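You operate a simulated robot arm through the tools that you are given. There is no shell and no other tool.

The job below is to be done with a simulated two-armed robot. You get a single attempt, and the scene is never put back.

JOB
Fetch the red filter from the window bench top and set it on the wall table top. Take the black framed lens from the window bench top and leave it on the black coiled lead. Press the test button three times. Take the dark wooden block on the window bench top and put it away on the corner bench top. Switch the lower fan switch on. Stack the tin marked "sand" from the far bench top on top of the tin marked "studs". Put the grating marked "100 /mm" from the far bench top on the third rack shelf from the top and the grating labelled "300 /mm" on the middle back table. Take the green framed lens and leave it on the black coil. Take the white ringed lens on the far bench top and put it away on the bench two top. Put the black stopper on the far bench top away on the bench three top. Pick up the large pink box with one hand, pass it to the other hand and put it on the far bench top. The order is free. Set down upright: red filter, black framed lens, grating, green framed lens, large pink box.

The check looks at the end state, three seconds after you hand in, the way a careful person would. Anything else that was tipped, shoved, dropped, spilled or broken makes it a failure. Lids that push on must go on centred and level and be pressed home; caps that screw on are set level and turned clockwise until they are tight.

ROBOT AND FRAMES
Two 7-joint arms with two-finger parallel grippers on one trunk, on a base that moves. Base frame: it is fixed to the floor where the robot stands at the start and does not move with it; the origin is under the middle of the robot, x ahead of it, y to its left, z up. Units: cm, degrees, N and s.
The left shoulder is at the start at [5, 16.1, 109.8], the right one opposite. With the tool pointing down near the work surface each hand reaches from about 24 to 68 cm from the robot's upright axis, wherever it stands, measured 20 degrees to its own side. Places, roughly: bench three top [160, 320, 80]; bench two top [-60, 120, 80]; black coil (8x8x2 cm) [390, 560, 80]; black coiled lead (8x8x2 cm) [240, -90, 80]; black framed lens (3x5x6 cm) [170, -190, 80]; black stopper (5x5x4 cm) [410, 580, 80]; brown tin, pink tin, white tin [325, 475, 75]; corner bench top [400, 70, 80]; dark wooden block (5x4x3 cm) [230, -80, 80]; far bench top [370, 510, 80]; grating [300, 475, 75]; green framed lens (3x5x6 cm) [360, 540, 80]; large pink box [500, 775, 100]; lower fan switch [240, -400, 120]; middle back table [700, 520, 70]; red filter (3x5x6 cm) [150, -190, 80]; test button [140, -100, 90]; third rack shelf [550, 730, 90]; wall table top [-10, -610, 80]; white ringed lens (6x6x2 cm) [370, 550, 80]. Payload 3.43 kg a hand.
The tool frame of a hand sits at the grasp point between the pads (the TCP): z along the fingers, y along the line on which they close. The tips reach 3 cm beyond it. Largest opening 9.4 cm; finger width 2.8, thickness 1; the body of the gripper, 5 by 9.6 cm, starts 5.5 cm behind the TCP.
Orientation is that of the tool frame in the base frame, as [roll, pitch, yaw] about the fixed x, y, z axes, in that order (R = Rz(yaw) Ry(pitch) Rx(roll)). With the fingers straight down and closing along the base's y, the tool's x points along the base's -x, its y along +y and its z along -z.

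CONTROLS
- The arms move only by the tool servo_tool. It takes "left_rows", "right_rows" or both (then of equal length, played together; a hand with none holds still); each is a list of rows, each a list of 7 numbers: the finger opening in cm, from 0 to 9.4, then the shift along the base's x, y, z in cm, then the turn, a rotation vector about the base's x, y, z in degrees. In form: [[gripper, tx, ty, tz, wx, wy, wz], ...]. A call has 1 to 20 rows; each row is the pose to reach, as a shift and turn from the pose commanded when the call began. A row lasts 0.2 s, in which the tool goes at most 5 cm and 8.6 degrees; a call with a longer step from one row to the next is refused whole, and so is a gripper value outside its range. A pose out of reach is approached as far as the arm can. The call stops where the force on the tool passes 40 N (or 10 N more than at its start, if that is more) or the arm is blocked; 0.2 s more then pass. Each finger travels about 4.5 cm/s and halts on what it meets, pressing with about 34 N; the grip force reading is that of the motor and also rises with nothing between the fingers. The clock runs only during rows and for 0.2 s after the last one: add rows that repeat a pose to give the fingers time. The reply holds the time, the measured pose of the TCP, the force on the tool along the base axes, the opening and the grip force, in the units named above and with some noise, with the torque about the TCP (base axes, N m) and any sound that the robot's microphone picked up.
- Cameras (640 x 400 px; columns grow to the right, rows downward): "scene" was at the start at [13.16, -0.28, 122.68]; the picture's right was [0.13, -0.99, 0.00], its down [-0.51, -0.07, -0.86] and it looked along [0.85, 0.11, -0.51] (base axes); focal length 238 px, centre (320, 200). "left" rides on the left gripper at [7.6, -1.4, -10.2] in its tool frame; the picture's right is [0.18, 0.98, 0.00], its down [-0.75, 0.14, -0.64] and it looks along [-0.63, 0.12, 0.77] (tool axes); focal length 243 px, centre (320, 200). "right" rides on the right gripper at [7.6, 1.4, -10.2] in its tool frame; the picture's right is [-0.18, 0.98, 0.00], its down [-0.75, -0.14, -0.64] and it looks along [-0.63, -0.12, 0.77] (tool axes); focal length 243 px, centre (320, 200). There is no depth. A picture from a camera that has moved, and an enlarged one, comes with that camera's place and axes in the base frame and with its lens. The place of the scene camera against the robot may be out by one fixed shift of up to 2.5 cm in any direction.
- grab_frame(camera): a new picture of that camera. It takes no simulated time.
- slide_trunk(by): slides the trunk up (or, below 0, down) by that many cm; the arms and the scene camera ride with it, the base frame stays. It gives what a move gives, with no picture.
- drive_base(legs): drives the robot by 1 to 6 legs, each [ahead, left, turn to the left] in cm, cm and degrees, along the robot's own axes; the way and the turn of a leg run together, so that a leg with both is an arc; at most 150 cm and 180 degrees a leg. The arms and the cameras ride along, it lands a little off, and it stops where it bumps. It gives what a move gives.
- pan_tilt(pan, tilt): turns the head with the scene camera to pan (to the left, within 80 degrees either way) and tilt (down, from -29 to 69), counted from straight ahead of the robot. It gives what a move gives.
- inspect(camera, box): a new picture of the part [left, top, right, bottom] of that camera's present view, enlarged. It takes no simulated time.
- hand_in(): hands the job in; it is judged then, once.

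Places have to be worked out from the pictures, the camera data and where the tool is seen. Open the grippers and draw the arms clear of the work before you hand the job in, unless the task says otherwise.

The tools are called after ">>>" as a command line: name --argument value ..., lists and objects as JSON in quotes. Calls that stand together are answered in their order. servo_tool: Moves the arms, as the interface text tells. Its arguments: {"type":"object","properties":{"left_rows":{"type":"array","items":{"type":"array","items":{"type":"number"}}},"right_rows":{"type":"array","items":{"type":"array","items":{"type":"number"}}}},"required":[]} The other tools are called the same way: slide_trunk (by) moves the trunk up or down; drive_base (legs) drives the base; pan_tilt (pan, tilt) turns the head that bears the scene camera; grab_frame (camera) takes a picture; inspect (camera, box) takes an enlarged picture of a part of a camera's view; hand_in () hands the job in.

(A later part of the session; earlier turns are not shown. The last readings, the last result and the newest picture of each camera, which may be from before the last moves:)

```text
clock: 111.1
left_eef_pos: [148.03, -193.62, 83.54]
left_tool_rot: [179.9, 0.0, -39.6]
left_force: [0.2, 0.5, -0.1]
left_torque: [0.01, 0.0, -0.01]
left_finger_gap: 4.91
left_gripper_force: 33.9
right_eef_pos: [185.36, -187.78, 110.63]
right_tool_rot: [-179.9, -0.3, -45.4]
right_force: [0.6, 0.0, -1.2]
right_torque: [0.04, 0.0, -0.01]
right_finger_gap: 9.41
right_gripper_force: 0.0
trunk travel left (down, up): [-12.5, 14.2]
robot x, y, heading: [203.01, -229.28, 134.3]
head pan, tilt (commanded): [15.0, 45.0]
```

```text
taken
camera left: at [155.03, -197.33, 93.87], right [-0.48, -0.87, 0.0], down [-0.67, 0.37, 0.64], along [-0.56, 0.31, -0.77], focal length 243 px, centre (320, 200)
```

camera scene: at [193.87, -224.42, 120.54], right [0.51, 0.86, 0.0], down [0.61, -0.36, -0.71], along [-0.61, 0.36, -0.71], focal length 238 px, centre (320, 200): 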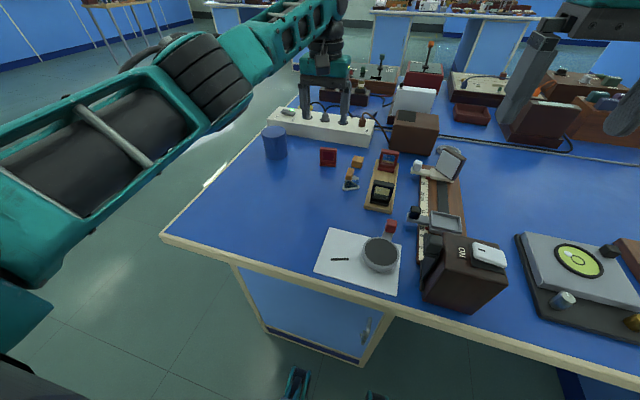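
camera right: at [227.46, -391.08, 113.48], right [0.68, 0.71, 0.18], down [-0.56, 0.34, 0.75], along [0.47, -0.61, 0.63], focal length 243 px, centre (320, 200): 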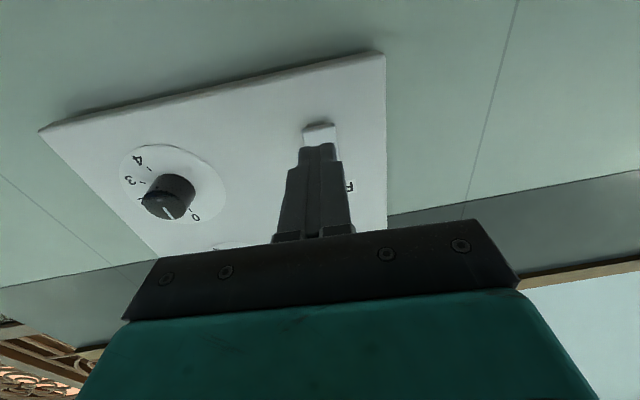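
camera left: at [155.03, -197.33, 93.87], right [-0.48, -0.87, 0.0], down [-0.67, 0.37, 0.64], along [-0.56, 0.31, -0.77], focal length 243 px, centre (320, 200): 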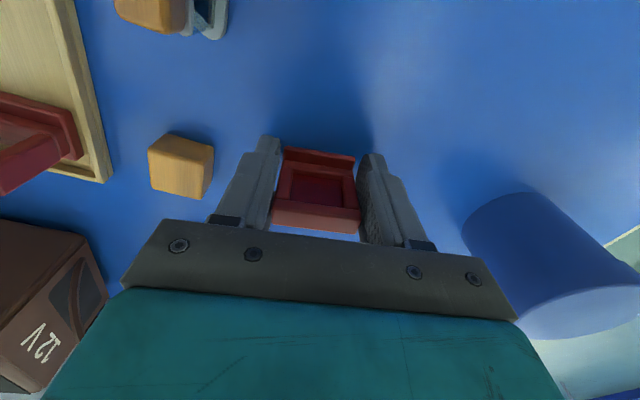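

The filter is gripped (4.9 cm). I lift it straight up and draw it back towards me.

>>> servo_tool --left_rows '[[4, 0, 0, 1, 0, 0, 0], [4, 0, 0, 4, 0, 0, 0], [4, 0, 0, 8, 0, 0, 0], [4, 0, 0, 12, 0, 0, 0], [4, 0.5, -0.5, 16, 0, 0, 0], [4, 3, -3, 18, 0, 0, 0], [4, 6, -6.1, 20, 0, 0, 0], [4, 9, -9.2, 21, 0, 0, 0], [4, 12, -12.2, 22, 0, 0, 0], [4, 15.4, -15.5, 22, 0, 0, 0]]'

>>> grab_frame --camera "left"

>>> grab_frame --camera "scene"

```text
clock: 113.3
left_eef_pos: [154.29, -193.44, 111.26]
left_tool_rot: [179.8, -0.2, -39.6]
left_force: [0.1, 0.3, -0.2]
left_torque: [-0.02, 0.02, 0.03]
left_finger_gap: 4.9
left_gripper_force: 34.0
left hand out of reach, approached as far as the arm can: row 6, 7, 8, 9, 10
right_eef_pos: [185.34, -187.56, 110.66]
right_tool_rot: [-179.9, -0.4, -45.4]
right_force: [0.0, 0.1, -0.4]
right_torque: [-0.01, 0.02, -0.01]
right_finger_gap: 9.38
right_gripper_force: 0.1
trunk travel left (down, up): [-12.5, 14.2]
robot x, y, heading: [202.81, -229.82, 134.3]
head pan, tilt (commanded): [15.0, 45.0]
```

```text
taken
camera left: at [161.15, -197.11, 121.55], right [-0.48, -0.87, 0.0], down [-0.67, 0.37, 0.64], along [-0.56, 0.31, -0.77], focal length 243 px, centre (320, 200)
```

left: 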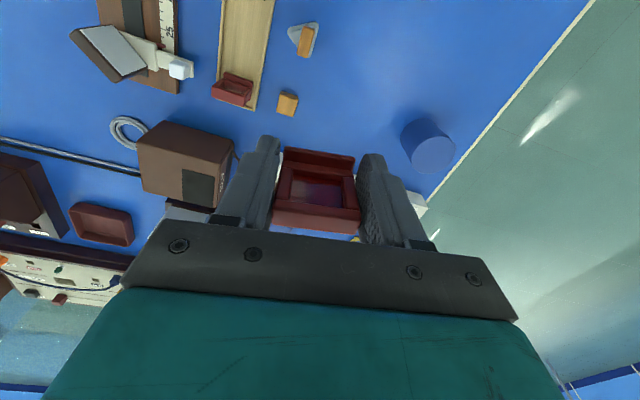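

```text
taken
camera scene: at [193.31, -223.71, 120.54], right [0.51, 0.86, 0.0], down [0.61, -0.36, -0.71], along [-0.61, 0.36, -0.71], focal length 238 px, centre (320, 200)
```

scene: 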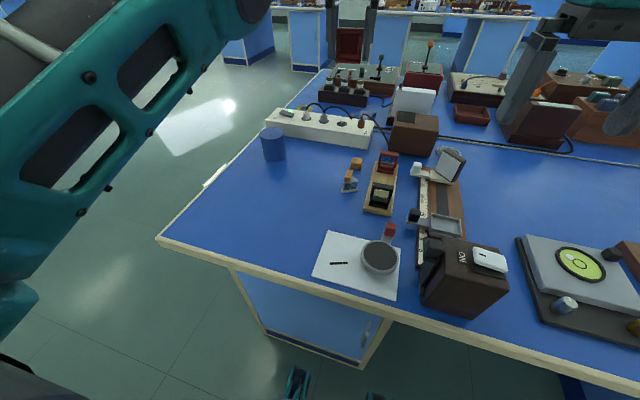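

The hand stopped short of the commanded pose (some joint limit), the filter still held. I check where it settles and turn the wrist back by 6°.

>>> servo_tool --left_rows '[[4, 0, 0, 0, 0, 0, -3], [4, 0, 0, 0, 0, 0, -6], [4, 0, 0, 0, 0, 0, -6]]'

```text
clock: 114.1
left_eef_pos: [153.99, -193.7, 111.57]
left_tool_rot: [180.0, 0.0, -45.6]
left_force: [0.5, -0.1, -0.5]
left_torque: [0.01, -0.01, 0.02]
left_finger_gap: 4.9
left_gripper_force: 34.5
right_eef_pos: [185.27, -187.66, 110.71]
right_tool_rot: [-179.7, -0.4, -45.4]
right_force: [-0.1, 0.7, 0.6]
right_torque: [0.01, -0.04, 0.02]
right_finger_gap: 9.39
right_gripper_force: 0.0
trunk travel left (down, up): [-12.5, 14.2]
robot x, y, heading: [202.63, -229.01, 134.5]
head pan, tilt (commanded): [15.0, 45.0]
```

The wrist is fine now; I draw the hand back and slightly down into a carrying pose.

>>> servo_tool --left_rows '[[4, 1.2, -3, -1, 0, 0, 0], [4, 2.5, -6, -2, 0, 0, 0], [4, 3.7, -9, -3, 0, 0, 0], [4, 5, -12, -4, 0, 0, 0], [4, 6.2, -14.9, -4, 0, 0, 0]]'

>>> drive_base --legs '[[-40, 0, 0]]'

```text
clock: 115.3
left_eef_pos: [150.97, -196.0, 112.11]
left_tool_rot: [180.0, -0.2, -45.6]
left_force: [0.4, 0.9, -0.8]
left_torque: [-0.01, 0.0, -0.02]
left_finger_gap: 4.91
left_gripper_force: 33.8
left hand out of reach, approached as far as the arm can: row 1, 2, 3, 4, 5
right_eef_pos: [185.25, -187.69, 110.73]
right_tool_rot: [-179.8, -0.3, -45.4]
right_force: [0.3, 0.1, -0.1]
right_torque: [-0.02, 0.02, 0.01]
right_finger_gap: 9.4
right_gripper_force: 0.1
trunk travel left (down, up): [-12.5, 14.2]
robot x, y, heading: [202.9, -229.3, 134.5]
head pan, tilt (commanded): [15.0, 45.0]
```

```text
clock: 117.8
left_eef_pos: [179.3, -224.78, 111.96]
left_tool_rot: [179.9, -0.2, -45.5]
left_force: [0.1, 0.1, -1.0]
left_torque: [0.05, 0.01, 0.01]
left_finger_gap: 4.91
left_gripper_force: 33.9
right_eef_pos: [213.48, -216.45, 110.68]
right_tool_rot: [-179.8, -0.3, -45.1]
right_force: [-0.4, -0.2, -0.1]
right_torque: [0.03, 0.02, -0.02]
right_finger_gap: 9.42
right_gripper_force: 0.1
trunk travel left (down, up): [-12.5, 14.2]
robot x, y, heading: [231.28, -258.22, 134.3]
head pan, tilt (commanded): [15.0, 45.0]
```

The left arm seems caught at a joint limit; I look at its posture now that we are clear of the bench.

>>> pan_tilt --pan 25 --tilt 15

>>> grab_frame --camera "scene"

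```text
clock: 118.7
left_eef_pos: [179.24, -224.7, 112.11]
left_tool_rot: [179.9, -0.1, -45.4]
left_force: [0.9, 0.5, -0.2]
left_torque: [0.02, -0.01, 0.01]
left_finger_gap: 4.9
left_gripper_force: 33.9
right_eef_pos: [213.42, -216.49, 110.66]
right_tool_rot: [-179.8, -0.5, -45.1]
right_force: [0.1, 1.3, -0.2]
right_torque: [0.0, 0.02, 0.01]
right_finger_gap: 9.37
right_gripper_force: 0.1
trunk travel left (down, up): [-12.5, 14.2]
robot x, y, heading: [231.09, -258.25, 134.6]
head pan, tilt (commanded): [25.0, 15.0]
```

```text
taken
camera scene: at [219.79, -253.46, 125.22], right [0.35, 0.94, 0.0], down [0.24, -0.09, -0.97], along [-0.91, 0.34, -0.26], focal length 238 px, centre (320, 200)
```

scene: 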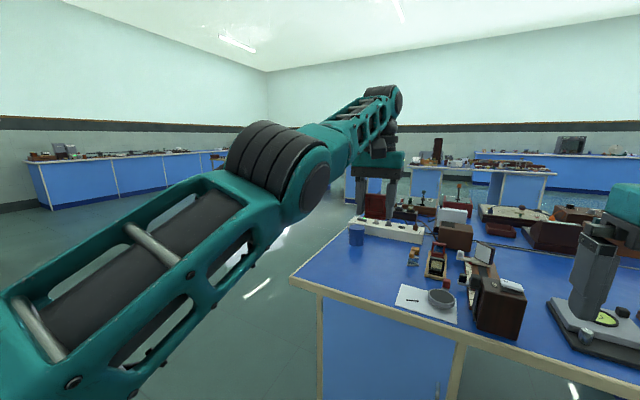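

The arm is stretched nearly straight, which explains the sticking. I lower the hand vertically so the elbow can bend again (the floor side is free here: the hand is 12 cm in front of the bench edge).

>>> drive_base --legs '[[-30, 0, 0]]'

>>> servo_tool --left_rows '[[4, 0, 0, -2, 0, 0, 0], [4, 0, 0, -4, 0, 0, 0], [4, 0, 0, -6, 0, 0, 0], [4, 0, 0, -8, 0, 0, 0], [4, 0, 0, -10, 0, 0, 0], [4, 0, 0, -12, 0, 0, 0]]'

```text
clock: 120.8
left_eef_pos: [199.98, -245.77, 112.06]
left_tool_rot: [179.9, -0.1, -45.4]
left_force: [0.0, -0.5, -0.3]
left_torque: [-0.01, 0.04, -0.04]
left_finger_gap: 4.89
left_gripper_force: 34.0
right_eef_pos: [234.2, -237.47, 110.68]
right_tool_rot: [-179.8, -0.3, -45.1]
right_force: [0.3, -0.5, 0.5]
right_torque: [0.06, 0.03, -0.02]
right_finger_gap: 9.38
right_gripper_force: 0.0
trunk travel left (down, up): [-12.5, 14.2]
robot x, y, heading: [251.82, -279.17, 134.5]
head pan, tilt (commanded): [25.0, 15.0]
```

```text
clock: 122.2
left_eef_pos: [198.13, -243.26, 100.63]
left_tool_rot: [179.9, -0.4, -45.4]
left_force: [0.3, 0.2, -0.6]
left_torque: [-0.01, 0.04, -0.02]
left_finger_gap: 4.92
left_gripper_force: 33.9
left hand out of reach, approached as far as the arm can: row 1, 2, 3, 4, 5, 6
right_eef_pos: [234.18, -237.42, 110.62]
right_tool_rot: [-179.8, -0.5, -45.2]
right_force: [-0.5, 0.4, -0.2]
right_torque: [-0.01, 0.01, 0.0]
right_finger_gap: 9.41
right_gripper_force: 0.1
trunk travel left (down, up): [-12.5, 14.2]
robot x, y, heading: [251.99, -279.08, 134.7]
head pan, tilt (commanded): [25.0, 15.0]
```

>>> servo_tool --left_rows '[[4, 1, -1, 0, 0, 0, 0], [4, 2.5, -2.5, 0, 0, 0, 0], [4, 4, -4, 0, 0, 0, 0], [4, 6, -6, 0, 0, 0, 0], [4, 8, -8, 0, 0, 0, 0], [4, 10, -10, 0, 0, 0, 0]]'

>>> grab_frame --camera "scene"

```text
clock: 123.6
left_eef_pos: [200.27, -242.25, 102.11]
left_tool_rot: [179.9, -0.4, -45.4]
left_force: [0.0, -0.9, -0.1]
left_torque: [0.0, -0.02, 0.0]
left_finger_gap: 4.92
left_gripper_force: 34.0
left hand out of reach, approached as far as the arm can: row 1, 2, 3, 4, 5, 6
right_eef_pos: [234.15, -237.5, 110.6]
right_tool_rot: [-179.8, -0.4, -45.2]
right_force: [-0.7, 0.3, -0.2]
right_torque: [-0.03, -0.02, -0.01]
right_finger_gap: 9.39
right_gripper_force: 0.2
trunk travel left (down, up): [-12.5, 14.2]
robot x, y, heading: [252.01, -278.85, 134.8]
head pan, tilt (commanded): [25.0, 15.0]
```

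```text
taken
camera scene: at [240.46, -274.47, 125.22], right [0.35, 0.94, 0.0], down [0.24, -0.09, -0.97], along [-0.91, 0.34, -0.26], focal length 238 px, centre (320, 200)
```

scene: 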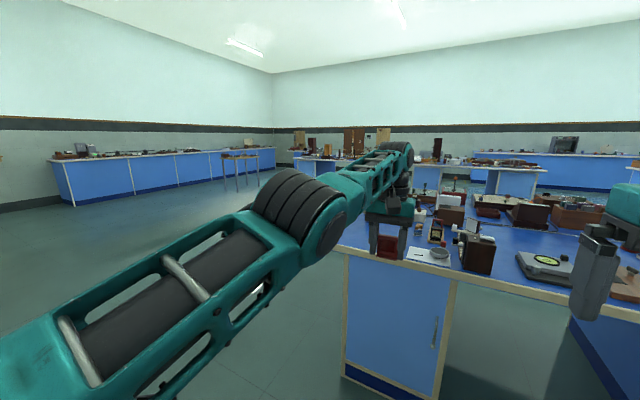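

Still stretched. I hold a pull-back target for many rows so the elbow has time to fold.

>>> servo_tool --left_rows '[[4, 2, -3, -1, 0, 0, 0], [4, 4, -6, -2, 0, 0, 0], [4, 6, -9, -3, 0, 0, 0], [4, 8, -12, -3, 0, 0, 0], [4, 10, -15, -3, 0, 0, 0], [4, 10, -15, -3, 0, 0, 0], [4, 10, -15, -3, 0, 0, 0], [4, 10, -15, -3, 0, 0, 0], [4, 10, -15, -3, 0, 0, 0], [4, 10, -15, -3, 0, 0, 0], [4, 10, -15, -3, 0, 0, 0], [4, 10, -15, -3, 0, 0, 0], [4, 10, -15, -3, 0, 0, 0], [4, 10, -15, -3, 0, 0, 0]]'

>>> grab_frame --camera "scene"

```text
clock: 126.6
left_eef_pos: [199.79, -242.57, 102.35]
left_tool_rot: [179.9, -0.2, -45.5]
left_force: [0.2, -1.0, -0.1]
left_torque: [-0.02, 0.02, 0.0]
left_finger_gap: 4.92
left_gripper_force: 34.1
left hand out of reach, approached as far as the arm can: row 1, 2, 3, 4, 5, 6, 7, 8, 9, 10, 11, 12, 13, 14
right_eef_pos: [234.13, -237.51, 110.7]
right_tool_rot: [-179.8, -0.4, -45.2]
right_force: [0.2, 0.2, 0.5]
right_torque: [0.03, -0.02, 0.02]
right_finger_gap: 9.4
right_gripper_force: 0.0
trunk travel left (down, up): [-12.5, 14.2]
robot x, y, heading: [251.82, -278.88, 134.5]
head pan, tilt (commanded): [25.0, 15.0]
```

```text
taken
camera scene: at [240.5, -274.46, 125.23], right [0.35, 0.94, 0.0], down [0.24, -0.09, -0.97], along [-0.91, 0.34, -0.26], focal length 238 px, centre (320, 200)
```

scene: 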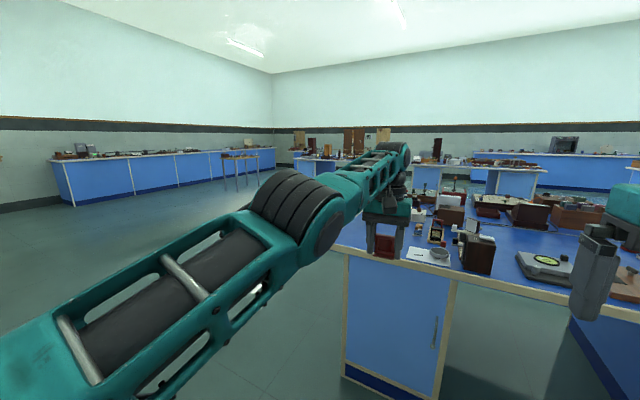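

I try a sideways move to the right, which should flex the outward-pointing elbow instead of pulling straight along the arm.

>>> servo_tool --left_rows '[[4, 2.5, 2.0, 0, 0, 0, 0], [4, 5, 4, 0, 0, 0, 0], [4, 7.5, 6, 0, 0, 0, 0], [4, 10, 8, 0, 0, 0, 0], [4, 12.5, 9, 0, 0, 0, 0], [4, 14, 9, 0, 0, 0, 0]]'

>>> grab_frame --camera "scene"

```text
clock: 128.0
left_eef_pos: [212.55, -235.92, 101.56]
left_tool_rot: [179.9, -0.1, -45.4]
left_force: [-0.5, -1.5, -0.9]
left_torque: [-0.01, 0.01, 0.0]
left_finger_gap: 4.93
left_gripper_force: 34.2
left hand out of reach, approached as far as the arm can: row 2, 3, 4, 5, 6
right_eef_pos: [234.29, -237.48, 110.57]
right_tool_rot: [-179.8, -0.3, -45.2]
right_force: [-0.2, -0.3, -0.3]
right_torque: [0.01, 0.0, 0.0]
right_finger_gap: 9.41
right_gripper_force: 0.1
trunk travel left (down, up): [-12.5, 14.2]
robot x, y, heading: [252.13, -278.85, 134.3]
head pan, tilt (commanded): [25.0, 15.0]
```

```text
taken
camera scene: at [240.49, -274.45, 125.22], right [0.35, 0.94, 0.0], down [0.24, -0.09, -0.97], along [-0.91, 0.34, -0.26], focal length 238 px, centre (320, 200)
```

scene: 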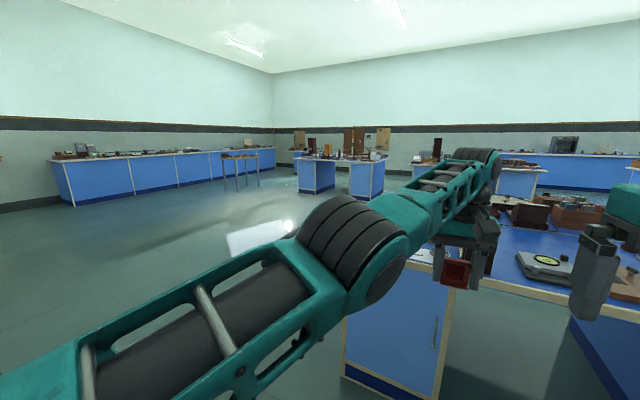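

The arm is still straight. I try raising the hand, in case the elbow folds the other way.

>>> servo_tool --left_rows '[[4, 1, -1, 2, 0, 0, 0], [4, 2, -2, 5, 0, 0, 0], [4, 3, -3, 8, 0, 0, 0], [4, 4, -4, 11, 0, 0, 0], [4, 5, -5, 14, 0, 0, 0], [4, 6, -6, 16, 0, 0, 0], [4, 7, -7, 16, 0, 0, 0], [4, 8, -8, 16, 0, 0, 0]]'

>>> grab_frame --camera "scene"

```text
clock: 129.8
left_eef_pos: [220.7, -243.82, 117.72]
left_tool_rot: [179.9, -0.3, -45.5]
left_force: [0.1, 0.6, 0.0]
left_torque: [0.03, 0.01, -0.02]
left_finger_gap: 4.9
left_gripper_force: 34.1
right_eef_pos: [234.25, -237.62, 110.68]
right_tool_rot: [-179.9, -0.4, -45.2]
right_force: [-0.6, 0.3, 0.1]
right_torque: [0.0, -0.02, -0.02]
right_finger_gap: 9.44
right_gripper_force: 0.1
trunk travel left (down, up): [-12.5, 14.2]
robot x, y, heading: [251.86, -279.24, 134.7]
head pan, tilt (commanded): [25.0, 15.0]
```

```text
taken
camera scene: at [240.5, -274.48, 125.23], right [0.35, 0.94, 0.0], down [0.24, -0.09, -0.97], along [-0.91, 0.34, -0.26], focal length 238 px, centre (320, 200)
```

scene: 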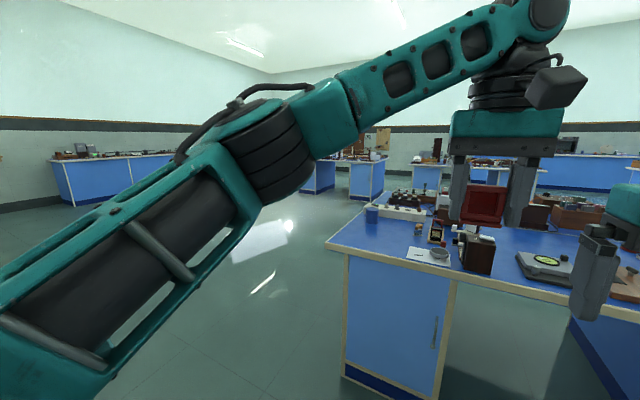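

It worked: the elbow has folded. Now I move the hand with the filter left into a comfortable carrying pose.

>>> servo_tool --left_rows '[[4, -1.5, -2.5, 0, 0, 0, 0], [4, -3.5, -5.5, -1, 0, 0, 0], [4, -5.5, -8.5, -2, 0, 0, 0], [4, -7.5, -12, -4, 0, 0, 0], [4, -9.5, -15.5, -6, 0, 0, 0], [4, -10.8, -17.6, -8, 0, 0, 0], [4, -10.8, -17.6, -8, 0, 0, 0]]'

>>> grab_frame --camera "scene"

>>> grab_frame --camera "left"

```text
clock: 131.4
left_eef_pos: [209.63, -261.55, 109.72]
left_tool_rot: [179.9, 0.0, -45.5]
left_force: [0.1, 0.2, -0.4]
left_torque: [-0.04, -0.02, 0.01]
left_finger_gap: 4.91
left_gripper_force: 33.8
right_eef_pos: [234.2, -237.39, 110.69]
right_tool_rot: [-179.9, -0.4, -45.2]
right_force: [-0.4, -0.3, -0.2]
right_torque: [0.03, 0.0, 0.01]
right_finger_gap: 9.43
right_gripper_force: 0.1
trunk travel left (down, up): [-12.5, 14.2]
robot x, y, heading: [251.66, -278.91, 134.6]
head pan, tilt (commanded): [25.0, 15.0]
```

```text
taken
camera scene: at [240.51, -274.46, 125.23], right [0.35, 0.94, 0.0], down [0.24, -0.09, -0.97], along [-0.91, 0.34, -0.26], focal length 238 px, centre (320, 200)
```

scene: 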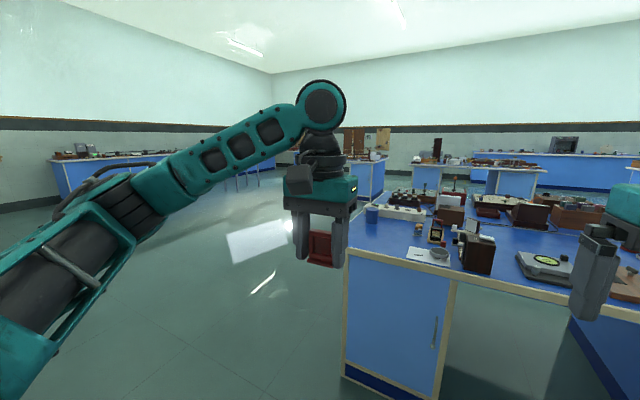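

```text
taken
camera left: at [216.25, -265.92, 120.02], right [-0.57, -0.82, 0.0], down [-0.63, 0.44, 0.64], along [-0.53, 0.37, -0.77], focal length 243 px, centre (320, 200)
```

left: 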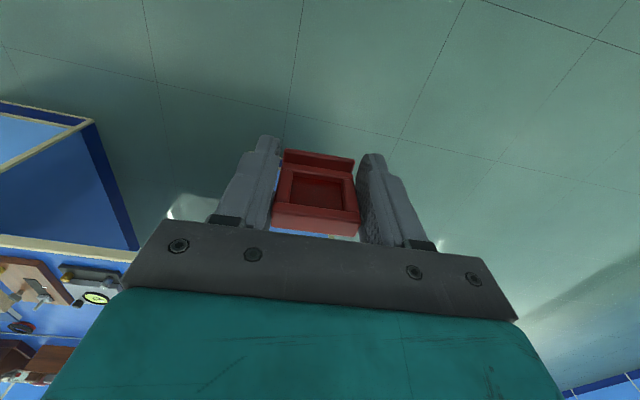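

Carrying pose is good. The wall table lies about 420 cm down along the window wall, so I turn left to run parallel to the wall and drive 240 cm, then look.

>>> drive_base --legs '[[0, 0, 87], [120, 0, 0], [120, 0, 0]]'

>>> pan_tilt --pan 0 --tilt 15

>>> grab_frame --camera "scene"

```text
clock: 146.7
left_eef_pos: [50.77, -474.91, 109.64]
left_tool_rot: [179.9, -0.1, 40.5]
left_force: [-0.1, -1.4, -1.1]
left_torque: [0.0, 0.02, 0.02]
left_finger_gap: 4.92
left_gripper_force: 33.7
right_eef_pos: [28.51, -448.91, 110.62]
right_tool_rot: [-179.8, -0.4, 40.8]
right_force: [0.1, -1.2, -0.2]
right_torque: [0.01, 0.01, 0.01]
right_finger_gap: 9.37
right_gripper_force: 0.0
trunk travel left (down, up): [-12.5, 14.2]
robot x, y, heading: [71.33, -434.05, -139.4]
head pan, tilt (commanded): [25.0, 15.0]
```

```text
clock: 147.6
left_eef_pos: [50.84, -474.95, 109.64]
left_tool_rot: [180.0, -0.3, 40.4]
left_force: [0.7, 0.0, 0.0]
left_torque: [0.0, -0.02, -0.02]
left_finger_gap: 4.89
left_gripper_force: 33.9
right_eef_pos: [28.61, -449.02, 110.83]
right_tool_rot: [-179.8, -0.4, 40.8]
right_force: [0.0, 0.2, 0.1]
right_torque: [0.02, 0.01, -0.01]
right_finger_gap: 9.4
right_gripper_force: 0.0
trunk travel left (down, up): [-12.5, 14.2]
robot x, y, heading: [71.25, -434.25, -139.5]
head pan, tilt (commanded): [0.0, 15.0]
```

```text
taken
camera scene: at [61.43, -444.37, 125.23], right [-0.65, 0.76, 0.0], down [0.2, 0.17, -0.97], along [-0.73, -0.63, -0.26], focal length 238 px, centre (320, 200)
```

scene: 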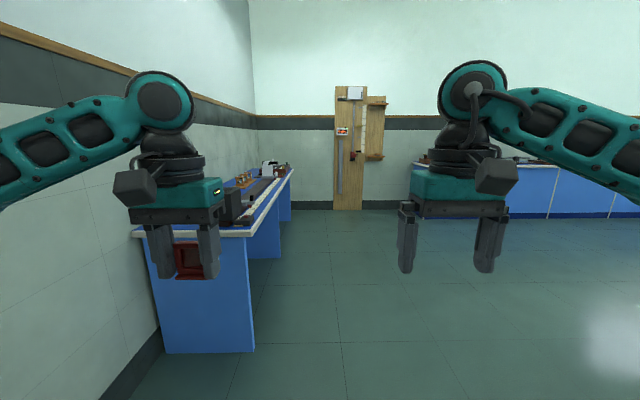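

The wall table stands along the wall on my left, near end corner around [2,-539]. I zoom to see what is on it and find a free spot.

>>> inspect --camera "scene" --box '[180, 140, 340, 250]'

>>> pan_tilt --pan 40 --tilt 20

>>> grab_frame --camera "scene"

```text
3.64 times, centred on (260, 195) of scene
camera zoom: at [61.43, -444.37, 125.23], right [-0.65, 0.76, 0.0], down [0.2, 0.17, -0.97], along [-0.73, -0.63, -0.26], focal length 864 px, centre (538, 218)
```

zoom: 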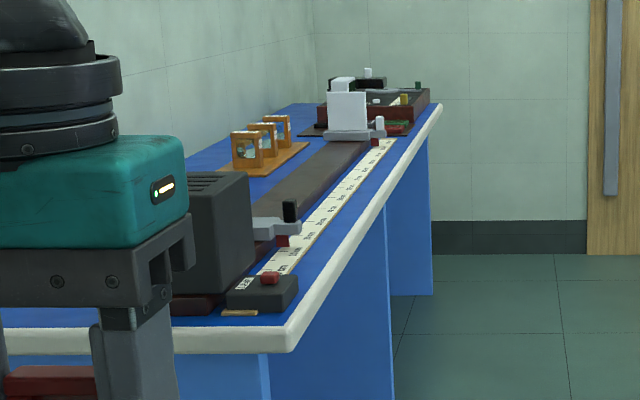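

```text
clock: 148.6
left_eef_pos: [50.9, -474.95, 109.63]
left_tool_rot: [180.0, -0.2, 40.4]
left_force: [0.3, 0.0, -0.8]
left_torque: [-0.02, 0.02, 0.04]
left_finger_gap: 4.92
left_gripper_force: 34.0
right_eef_pos: [28.63, -448.88, 110.66]
right_tool_rot: [-179.9, -0.4, 40.9]
right_force: [-0.5, -0.1, -0.7]
right_torque: [-0.01, -0.03, -0.02]
right_finger_gap: 9.4
right_gripper_force: 0.0
trunk travel left (down, up): [-12.5, 14.2]
robot x, y, heading: [71.68, -434.64, -139.4]
head pan, tilt (commanded): [40.0, 20.0]
```

```text
taken
camera scene: at [66.98, -447.48, 124.41], right [-0.99, 0.17, 0.0], down [0.06, 0.34, -0.94], along [-0.16, -0.93, -0.34], focal length 238 px, centre (320, 200)
```

scene: 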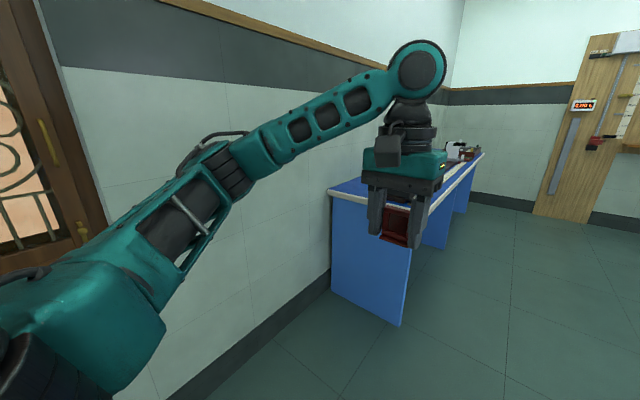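

I drive past the near end, keeping about 75 cm off the table front, and turn to face it.

>>> drive_base --legs '[[100, -25, 0], [70, -17, 0], [0, 0, 90]]'

>>> pan_tilt --pan 0 --tilt 32

>>> grab_frame --camera "scene"

```text
clock: 161.4
left_eef_pos: [-44.55, -535.31, 109.76]
left_tool_rot: [179.9, -0.2, 132.3]
left_force: [0.2, 0.3, -1.2]
left_torque: [-0.01, 0.01, 0.02]
left_finger_gap: 4.9
left_gripper_force: 34.1
right_eef_pos: [-69.94, -558.39, 110.69]
right_tool_rot: [-179.7, -0.4, 132.5]
right_force: [0.5, -0.3, -0.1]
right_torque: [0.02, -0.02, -0.02]
right_finger_gap: 9.4
right_gripper_force: 0.1
trunk travel left (down, up): [-12.5, 14.2]
robot x, y, heading: [-86.01, -515.9, -47.8]
head pan, tilt (commanded): [40.0, 20.0]
```

```text
clock: 162.5
left_eef_pos: [-44.51, -535.34, 109.63]
left_tool_rot: [179.9, -0.1, 132.2]
left_force: [-0.3, 0.3, -1.1]
left_torque: [0.01, -0.01, 0.01]
left_finger_gap: 4.91
left_gripper_force: 34.1
right_eef_pos: [-70.04, -558.32, 110.67]
right_tool_rot: [-179.9, -0.4, 132.5]
right_force: [-0.6, 1.4, 0.0]
right_torque: [-0.01, -0.01, -0.01]
right_finger_gap: 9.4
right_gripper_force: 0.0
trunk travel left (down, up): [-12.5, 14.2]
robot x, y, heading: [-85.93, -515.84, -47.7]
head pan, tilt (commanded): [0.0, 32.0]
```

```text
taken
camera scene: at [-77.0, -527.06, 122.49], right [-0.74, -0.67, 0.0], down [-0.36, 0.39, -0.85], along [0.57, -0.63, -0.53], focal length 238 px, centre (320, 200)
```

scene: 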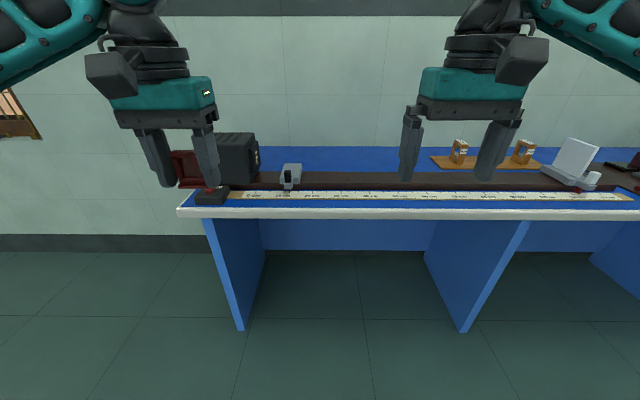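

The table's free area is the strip behind the optical bench, roughly 18–55 cm in from the front edge. I drive 44 cm closer and 14 cm right so the left hand can set the filter down there.

>>> drive_base --legs '[[44, -14, 0]]'

>>> pan_tilt --pan 12 --tilt 42

>>> grab_frame --camera "scene"

>>> grab_frame --camera "left"

```text
clock: 165.3
left_eef_pos: [-24.65, -577.79, 109.79]
left_tool_rot: [180.0, -0.1, 132.5]
left_force: [0.1, 0.7, -0.2]
left_torque: [0.0, 0.0, 0.0]
left_finger_gap: 4.91
left_gripper_force: 33.4
right_eef_pos: [-50.01, -601.12, 110.6]
right_tool_rot: [-179.7, -0.5, 132.9]
right_force: [0.1, 0.2, -0.4]
right_torque: [0.03, 0.0, -0.02]
right_finger_gap: 9.38
right_gripper_force: 0.1
trunk travel left (down, up): [-12.5, 14.2]
robot x, y, heading: [-66.2, -558.81, -47.5]
head pan, tilt (commanded): [0.0, 32.0]
```

```text
clock: 166.1
left_eef_pos: [-24.64, -577.81, 109.69]
left_tool_rot: [179.9, -0.2, 132.6]
left_force: [0.1, -1.1, -1.3]
left_torque: [0.0, 0.0, 0.02]
left_finger_gap: 4.9
left_gripper_force: 33.8
right_eef_pos: [-50.14, -601.01, 110.66]
right_tool_rot: [-179.7, -0.4, 132.8]
right_force: [-0.1, -0.1, 0.7]
right_torque: [0.0, 0.02, -0.01]
right_finger_gap: 9.41
right_gripper_force: 0.2
trunk travel left (down, up): [-12.5, 14.2]
robot x, y, heading: [-66.4, -558.84, -47.5]
head pan, tilt (commanded): [12.0, 42.0]
```

```text
taken
camera scene: at [-56.44, -567.99, 120.98], right [-0.58, -0.81, 0.0], down [-0.54, 0.39, -0.74], along [0.61, -0.43, -0.67], focal length 238 px, centre (320, 200)
```

scene: 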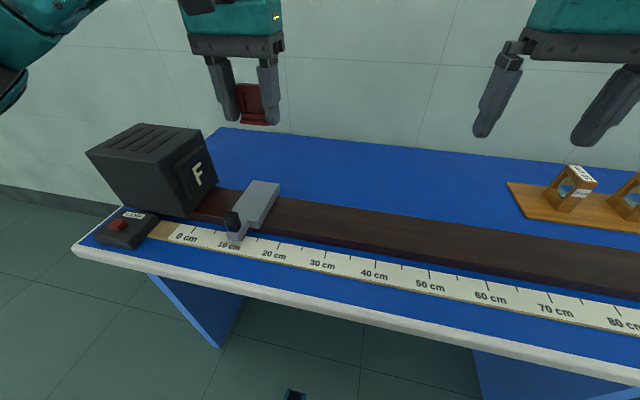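

```text
taken
camera left: at [-30.67, -573.09, 120.04], right [0.6, 0.8, 0.0], down [0.61, -0.46, 0.64], along [0.51, -0.38, -0.77], focal length 243 px, centre (320, 200)
```

left: 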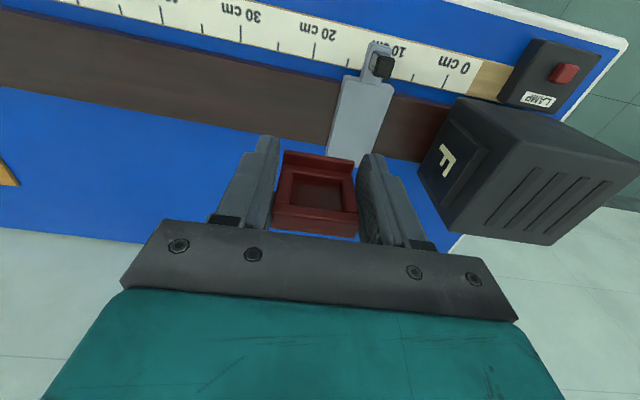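

The free spot I choose is at about [-19,-595.5], behind the optical bench and clear of the slider. I lower the hand to ~99, shift over, and extend there.

>>> servo_tool --left_rows '[[4, -1.5, -1.3, -2.8, 0, 0, 0], [4, -2.9, -2.7, -5.5, 0, 0, 0], [4, -4.4, -4, -8.2, 0, 0, 0], [4, -5.8, -5.3, -11, 0, 0, 0], [4, -3.5, -7.8, -11.5, 0, 0, 0], [4, -1.3, -10.3, -12, 0, 0, 0], [4, 1, -12.8, -12.5, 0, 0, 0], [4, 3.3, -15.2, -13, 0, 0, 0], [4, 5.55, -17.7, -14, 0, 0, 0], [4, 5.55, -17.7, -15, 0, 0, 0]]'

>>> grab_frame --camera "scene"

>>> grab_frame --camera "left"

```text
clock: 168.3
left_eef_pos: [-19.06, -595.36, 94.73]
left_tool_rot: [180.0, -0.1, 132.5]
left_force: [-0.4, 0.3, -0.5]
left_torque: [-0.03, -0.03, 0.0]
left_finger_gap: 4.92
left_gripper_force: 33.7
right_eef_pos: [-50.02, -600.98, 110.68]
right_tool_rot: [-179.7, -0.5, 133.0]
right_force: [-1.0, 0.0, -0.5]
right_torque: [0.0, -0.02, -0.01]
right_finger_gap: 9.41
right_gripper_force: 0.1
trunk travel left (down, up): [-12.5, 14.2]
robot x, y, heading: [-66.23, -558.67, -47.3]
head pan, tilt (commanded): [12.0, 42.0]
```

```text
taken
camera scene: at [-56.43, -567.98, 120.98], right [-0.58, -0.81, 0.0], down [-0.55, 0.39, -0.74], along [0.61, -0.43, -0.67], focal length 238 px, centre (320, 200)
```

scene: 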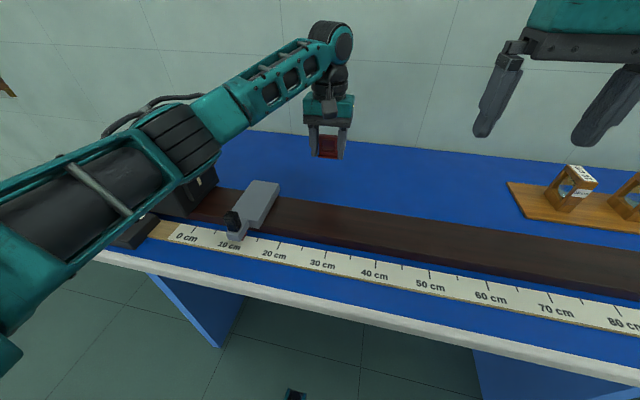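

```text
taken
camera left: at [-25.04, -590.71, 105.12], right [0.6, 0.8, 0.0], down [0.61, -0.46, 0.64], along [0.51, -0.38, -0.77], focal length 243 px, centre (320, 200)
```

left: 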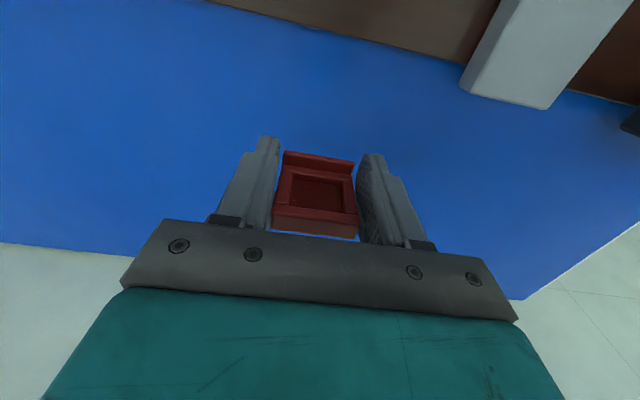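

The spot below is clear. My elbow is rather near the dark box "F", so I sidestep the base 9 cm right for clearance before lowering.

>>> drive_base --legs '[[0, -9, 0]]'

>>> servo_tool --left_rows '[[4, 0, 0, -3, 0, 0, 0], [4, 0, 0, -6, 0, 0, 0], [4, 0, 0, -8, 0, 0, 0], [4, 0, 0, -9.5, 0, 0, 0]]'

>>> grab_frame --camera "scene"

>>> grab_frame --camera "left"

```text
clock: 169.7
left_eef_pos: [-25.58, -601.49, 94.74]
left_tool_rot: [179.9, -0.1, 132.6]
left_force: [0.5, -0.3, -1.3]
left_torque: [0.01, 0.01, -0.01]
left_finger_gap: 4.93
left_gripper_force: 33.6
right_eef_pos: [-56.72, -607.02, 110.63]
right_tool_rot: [-179.8, -0.4, 132.7]
right_force: [0.2, -0.5, 0.1]
right_torque: [-0.02, 0.03, -0.03]
right_finger_gap: 9.38
right_gripper_force: 0.1
trunk travel left (down, up): [-12.5, 14.2]
robot x, y, heading: [-72.88, -564.65, -47.5]
head pan, tilt (commanded): [12.0, 42.0]
```

```text
clock: 170.7
left_eef_pos: [-25.62, -601.33, 85.26]
left_tool_rot: [179.8, -0.1, 132.6]
left_force: [0.1, 0.1, 0.2]
left_torque: [-0.01, -0.01, 0.0]
left_finger_gap: 4.88
left_gripper_force: 34.3
right_eef_pos: [-56.73, -606.92, 110.57]
right_tool_rot: [-179.9, -0.4, 132.8]
right_force: [-0.3, 1.1, -0.3]
right_torque: [0.04, 0.0, -0.01]
right_finger_gap: 9.38
right_gripper_force: 0.1
trunk travel left (down, up): [-12.5, 14.2]
robot x, y, heading: [-72.52, -565.01, -47.3]
head pan, tilt (commanded): [12.0, 42.0]
```

```text
taken
camera scene: at [-63.05, -574.06, 120.98], right [-0.58, -0.81, 0.0], down [-0.55, 0.39, -0.74], along [0.61, -0.43, -0.67], focal length 238 px, centre (320, 200)
```

scene: 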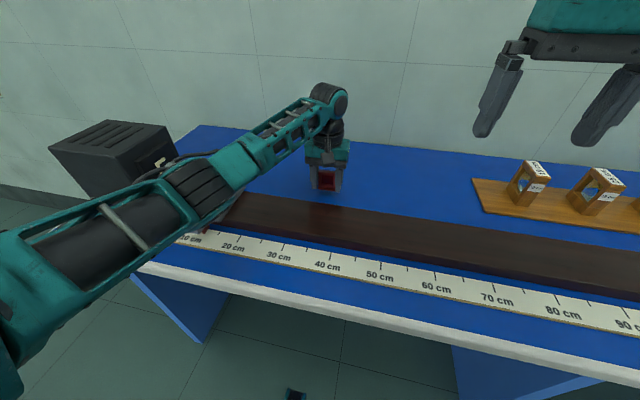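

```text
taken
camera left: at [-31.7, -596.68, 95.57], right [0.6, 0.8, 0.0], down [0.61, -0.46, 0.64], along [0.51, -0.38, -0.77], focal length 243 px, centre (320, 200)
```

left: 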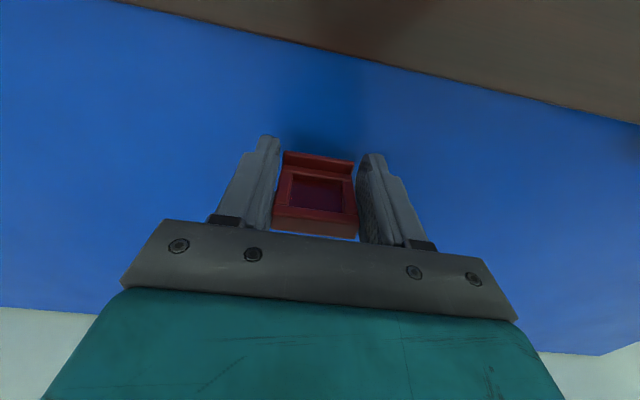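

The filter is about 1.5 cm above the table. I lower it slowly until it touches.

>>> servo_tool --left_rows '[[4, 0, 0, -0.5, 0, 0, 0], [4, 0, 0, -1, 0, 0, 0], [4, 0, 0, -1.3, 0, 0, 0], [4, 0, 0, -1.5, 0, 0, 0]]'

```text
clock: 171.7
left_eef_pos: [-25.61, -601.34, 83.84]
left_tool_rot: [-179.9, -0.2, 132.5]
left_force: [0.2, -0.2, 0.1]
left_torque: [0.02, 0.01, -0.02]
left_finger_gap: 4.92
left_gripper_force: 33.6
right_eef_pos: [-56.65, -607.12, 110.72]
right_tool_rot: [-179.8, -0.3, 132.8]
right_force: [-0.1, 0.0, 0.6]
right_torque: [0.02, -0.01, 0.01]
right_finger_gap: 9.41
right_gripper_force: 0.1
trunk travel left (down, up): [-12.5, 14.2]
robot x, y, heading: [-72.72, -565.37, -47.4]
head pan, tilt (commanded): [12.0, 42.0]
```

>>> servo_tool --left_rows '[[4, 0, 0, -0.2, 0, 0, 0], [4, 0, 0, -0.4, 0, 0, 0], [4, 0, 0, -0.55, 0, 0, 0]]'

>>> inspect --camera "scene" --box '[270, 120, 390, 210]'

```text
clock: 172.5
left_eef_pos: [-25.64, -601.36, 83.36]
left_tool_rot: [179.9, 0.1, 132.7]
left_force: [2.4, 1.4, 8.2]
left_torque: [-0.06, 0.01, 0.02]
left_finger_gap: 4.91
left_gripper_force: 34.2
right_eef_pos: [-56.75, -606.95, 110.71]
right_tool_rot: [-179.9, -0.3, 132.9]
right_force: [0.6, 0.1, 0.6]
right_torque: [0.01, 0.02, 0.01]
right_finger_gap: 9.41
right_gripper_force: 0.2
trunk travel left (down, up): [-12.5, 14.2]
robot x, y, heading: [-72.66, -564.77, -47.7]
head pan, tilt (commanded): [12.0, 42.0]
```

```text
4.44 times, centred on (330, 165) of scene
camera zoom: at [-63.1, -574.0, 121.01], right [-0.58, -0.81, 0.0], down [-0.54, 0.39, -0.74], along [0.61, -0.43, -0.67], focal length 1056 px, centre (276, 356)
```

zoom: 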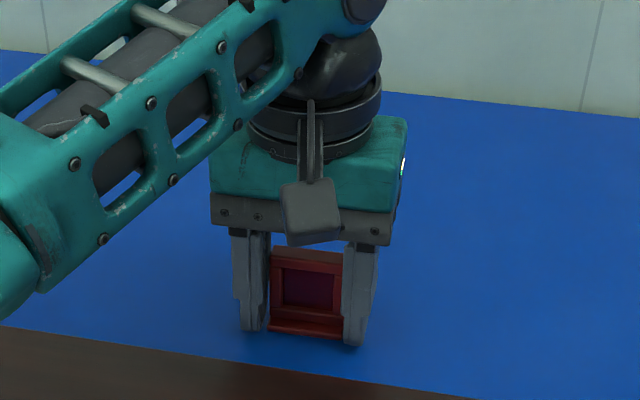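

It rests on the table (8 N). I ease off slightly and open the fingers.

>>> servo_tool --left_rows '[[4.5, 0, 0, 0.15, 0, 0, 0], [5.2, 0, 0, 0.15, 0, 0, 0], [6, 0, 0, 0.15, 0, 0, 0], [7, 0, 0, 0.15, 0, 0, 0], [7.5, 0, 0, 0.15, 0, 0, 0]]'

>>> inspect --camera "scene" --box '[270, 120, 390, 210]'

>>> grab_frame --camera "left"

```text
clock: 173.7
left_eef_pos: [-25.64, -601.37, 83.5]
left_tool_rot: [179.9, -0.1, 132.7]
left_force: [-0.8, 1.2, -0.7]
left_torque: [0.02, 0.0, 0.0]
left_finger_gap: 7.51
left_gripper_force: 0.1
right_eef_pos: [-56.57, -607.03, 110.74]
right_tool_rot: [-179.8, -0.4, 132.9]
right_force: [-0.6, -0.3, -0.3]
right_torque: [-0.03, 0.01, -0.01]
right_finger_gap: 9.4
right_gripper_force: 0.1
trunk travel left (down, up): [-12.5, 14.2]
robot x, y, heading: [-72.95, -564.76, -47.4]
head pan, tilt (commanded): [12.0, 42.0]
```

```text
4.44 times, centred on (330, 165) of scene
camera zoom: at [-63.06, -574.06, 120.98], right [-0.58, -0.81, 0.0], down [-0.55, 0.39, -0.74], along [0.61, -0.43, -0.67], focal length 1056 px, centre (276, 356)
```

zoom: 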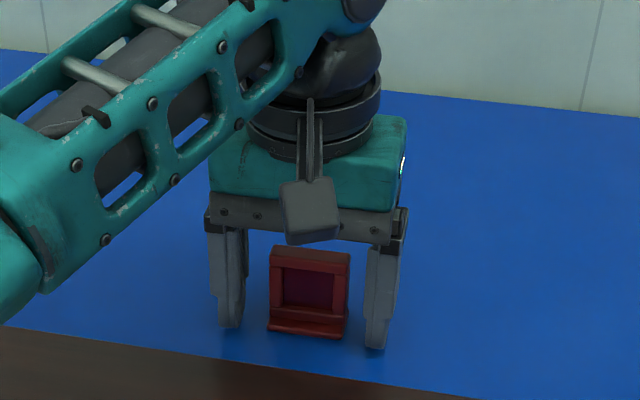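

```text
taken
camera left: at [-31.65, -596.75, 93.75], right [0.6, 0.8, 0.0], down [0.61, -0.46, 0.64], along [0.51, -0.38, -0.77], focal length 243 px, centre (320, 200)
```

left: 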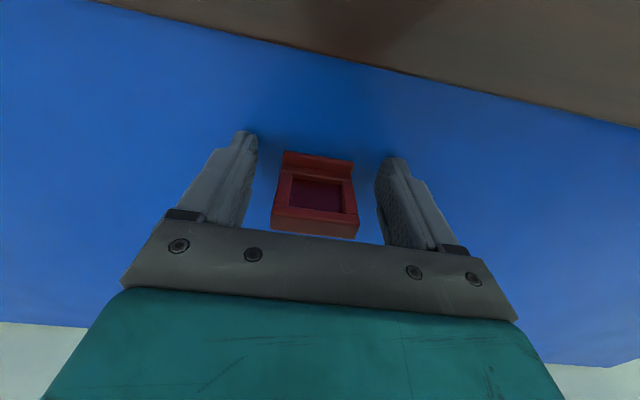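

The filter stands upright and free. I lift the hand straight up and then draw it back, staying low enough to not overstretch the arm.

>>> servo_tool --left_rows '[[7.5, 0, 0, 3, 0, 0, 0], [7.5, 0, 0, 7, 0, 0, 0], [7.5, 0, 0, 11, 0, 0, 0], [7.5, -2, 2.2, 12.5, 0, 0, 0], [7.5, -4.5, 4.9, 13.5, 0, 0, 0], [7.5, -7, 7.6, 15, 0, 0, 0], [8, -9.5, 10.4, 18, 0, 0, 0], [9, -11.5, 12.5, 21, 0, 0, 0], [9.4, -11.5, 12.5, 23, 0, 0, 0]]'

>>> grab_frame --camera "scene"

```text
clock: 175.7
left_eef_pos: [-37.46, -589.22, 106.52]
left_tool_rot: [179.9, -0.2, 132.6]
left_force: [0.6, 0.3, -0.1]
left_torque: [0.0, 0.03, -0.02]
left_finger_gap: 9.4
left_gripper_force: 0.1
right_eef_pos: [-56.53, -607.02, 110.6]
right_tool_rot: [-179.7, -0.3, 132.7]
right_force: [0.0, 0.3, -0.1]
right_torque: [0.01, 0.05, 0.0]
right_finger_gap: 9.4
right_gripper_force: 0.0
trunk travel left (down, up): [-12.5, 14.2]
robot x, y, heading: [-73.07, -564.88, -47.1]
head pan, tilt (commanded): [12.0, 42.0]
```

```text
taken
camera scene: at [-63.07, -574.06, 120.97], right [-0.58, -0.81, 0.0], down [-0.55, 0.39, -0.74], along [0.61, -0.43, -0.67], focal length 238 px, centre (320, 200)
```

scene: 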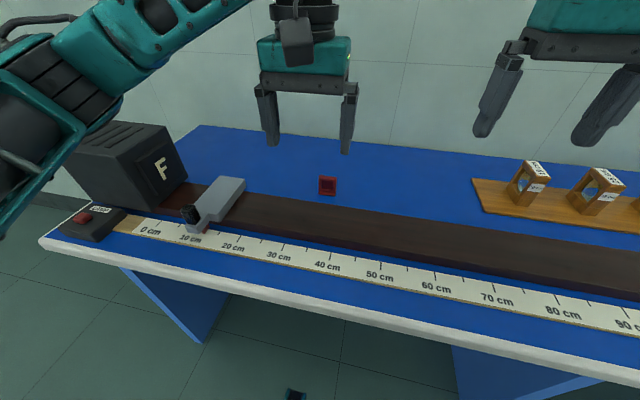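

The filter is safely placed upright on the wall table. I pull the left hand aside, back away, and return along the wall to the window bench's back side.

>>> servo_tool --left_rows '[[9.4, 2, 1.8, 0, 0, 0, 0], [9.4, 4, 3.6, 0, 0, 0, 0], [9.4, 5.9, 5.4, 0, 0, 0, 0]]'

>>> drive_base --legs '[[-45, 0, 0], [0, 0, 90], [145, -25, 0], [145, -10, 0], [140, 0, 0]]'

>>> pan_tilt --pan 60 --tilt 25

>>> grab_frame --camera "scene"

```text
clock: 176.5
left_eef_pos: [-31.43, -583.5, 106.63]
left_tool_rot: [180.0, -0.1, 132.5]
left_force: [-0.5, 0.0, -0.2]
left_torque: [-0.01, 0.01, 0.02]
left_finger_gap: 9.41
left_gripper_force: 0.0
right_eef_pos: [-56.52, -606.93, 110.71]
right_tool_rot: [-179.8, -0.4, 132.8]
right_force: [0.0, 0.1, -0.5]
right_torque: [0.0, 0.0, -0.01]
right_finger_gap: 9.39
right_gripper_force: 0.1
trunk travel left (down, up): [-12.5, 14.2]
robot x, y, heading: [-72.62, -564.56, -47.7]
head pan, tilt (commanded): [12.0, 42.0]
```

```text
clock: 203.1
left_eef_pos: [256.13, -234.13, 106.46]
left_tool_rot: [179.9, 0.0, -138.4]
left_force: [0.7, -0.4, 0.0]
left_torque: [0.0, -0.03, 0.0]
left_finger_gap: 9.4
left_gripper_force: 0.1
right_eef_pos: [279.03, -259.96, 110.67]
right_tool_rot: [-179.7, -0.5, -138.1]
right_force: [-0.9, -0.3, 0.2]
right_torque: [0.02, -0.01, 0.02]
right_finger_gap: 9.41
right_gripper_force: 0.1
trunk travel left (down, up): [-12.5, 14.2]
robot x, y, heading: [236.47, -275.44, 41.6]
head pan, tilt (commanded): [12.0, 42.0]
```

```text
clock: 204.2
left_eef_pos: [255.99, -234.26, 106.52]
left_tool_rot: [179.9, -0.2, -138.4]
left_force: [0.5, -1.4, -1.4]
left_torque: [0.02, 0.04, -0.02]
left_finger_gap: 9.4
left_gripper_force: 0.1
right_eef_pos: [279.05, -259.84, 110.66]
right_tool_rot: [-179.8, -0.5, -138.1]
right_force: [0.5, -0.2, 0.4]
right_torque: [0.0, 0.0, 0.03]
right_finger_gap: 9.41
right_gripper_force: 0.1
trunk travel left (down, up): [-12.5, 14.2]
robot x, y, heading: [236.06, -275.42, 41.6]
head pan, tilt (commanded): [60.0, 25.0]
```

```text
taken
camera scene: at [237.89, -265.15, 123.6], right [0.98, 0.2, 0.0], down [0.08, -0.41, -0.91], along [-0.18, 0.89, -0.42], focal length 238 px, centre (320, 200)
```

scene: 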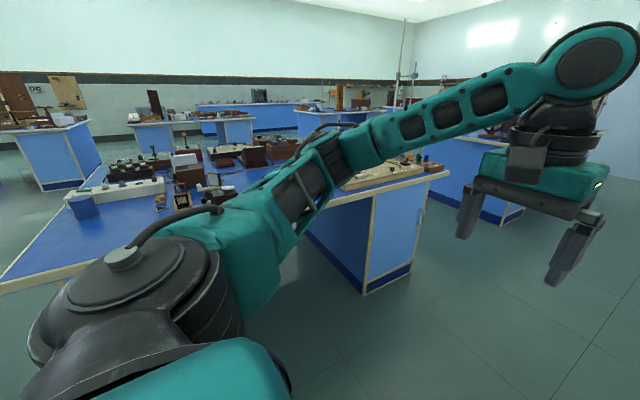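

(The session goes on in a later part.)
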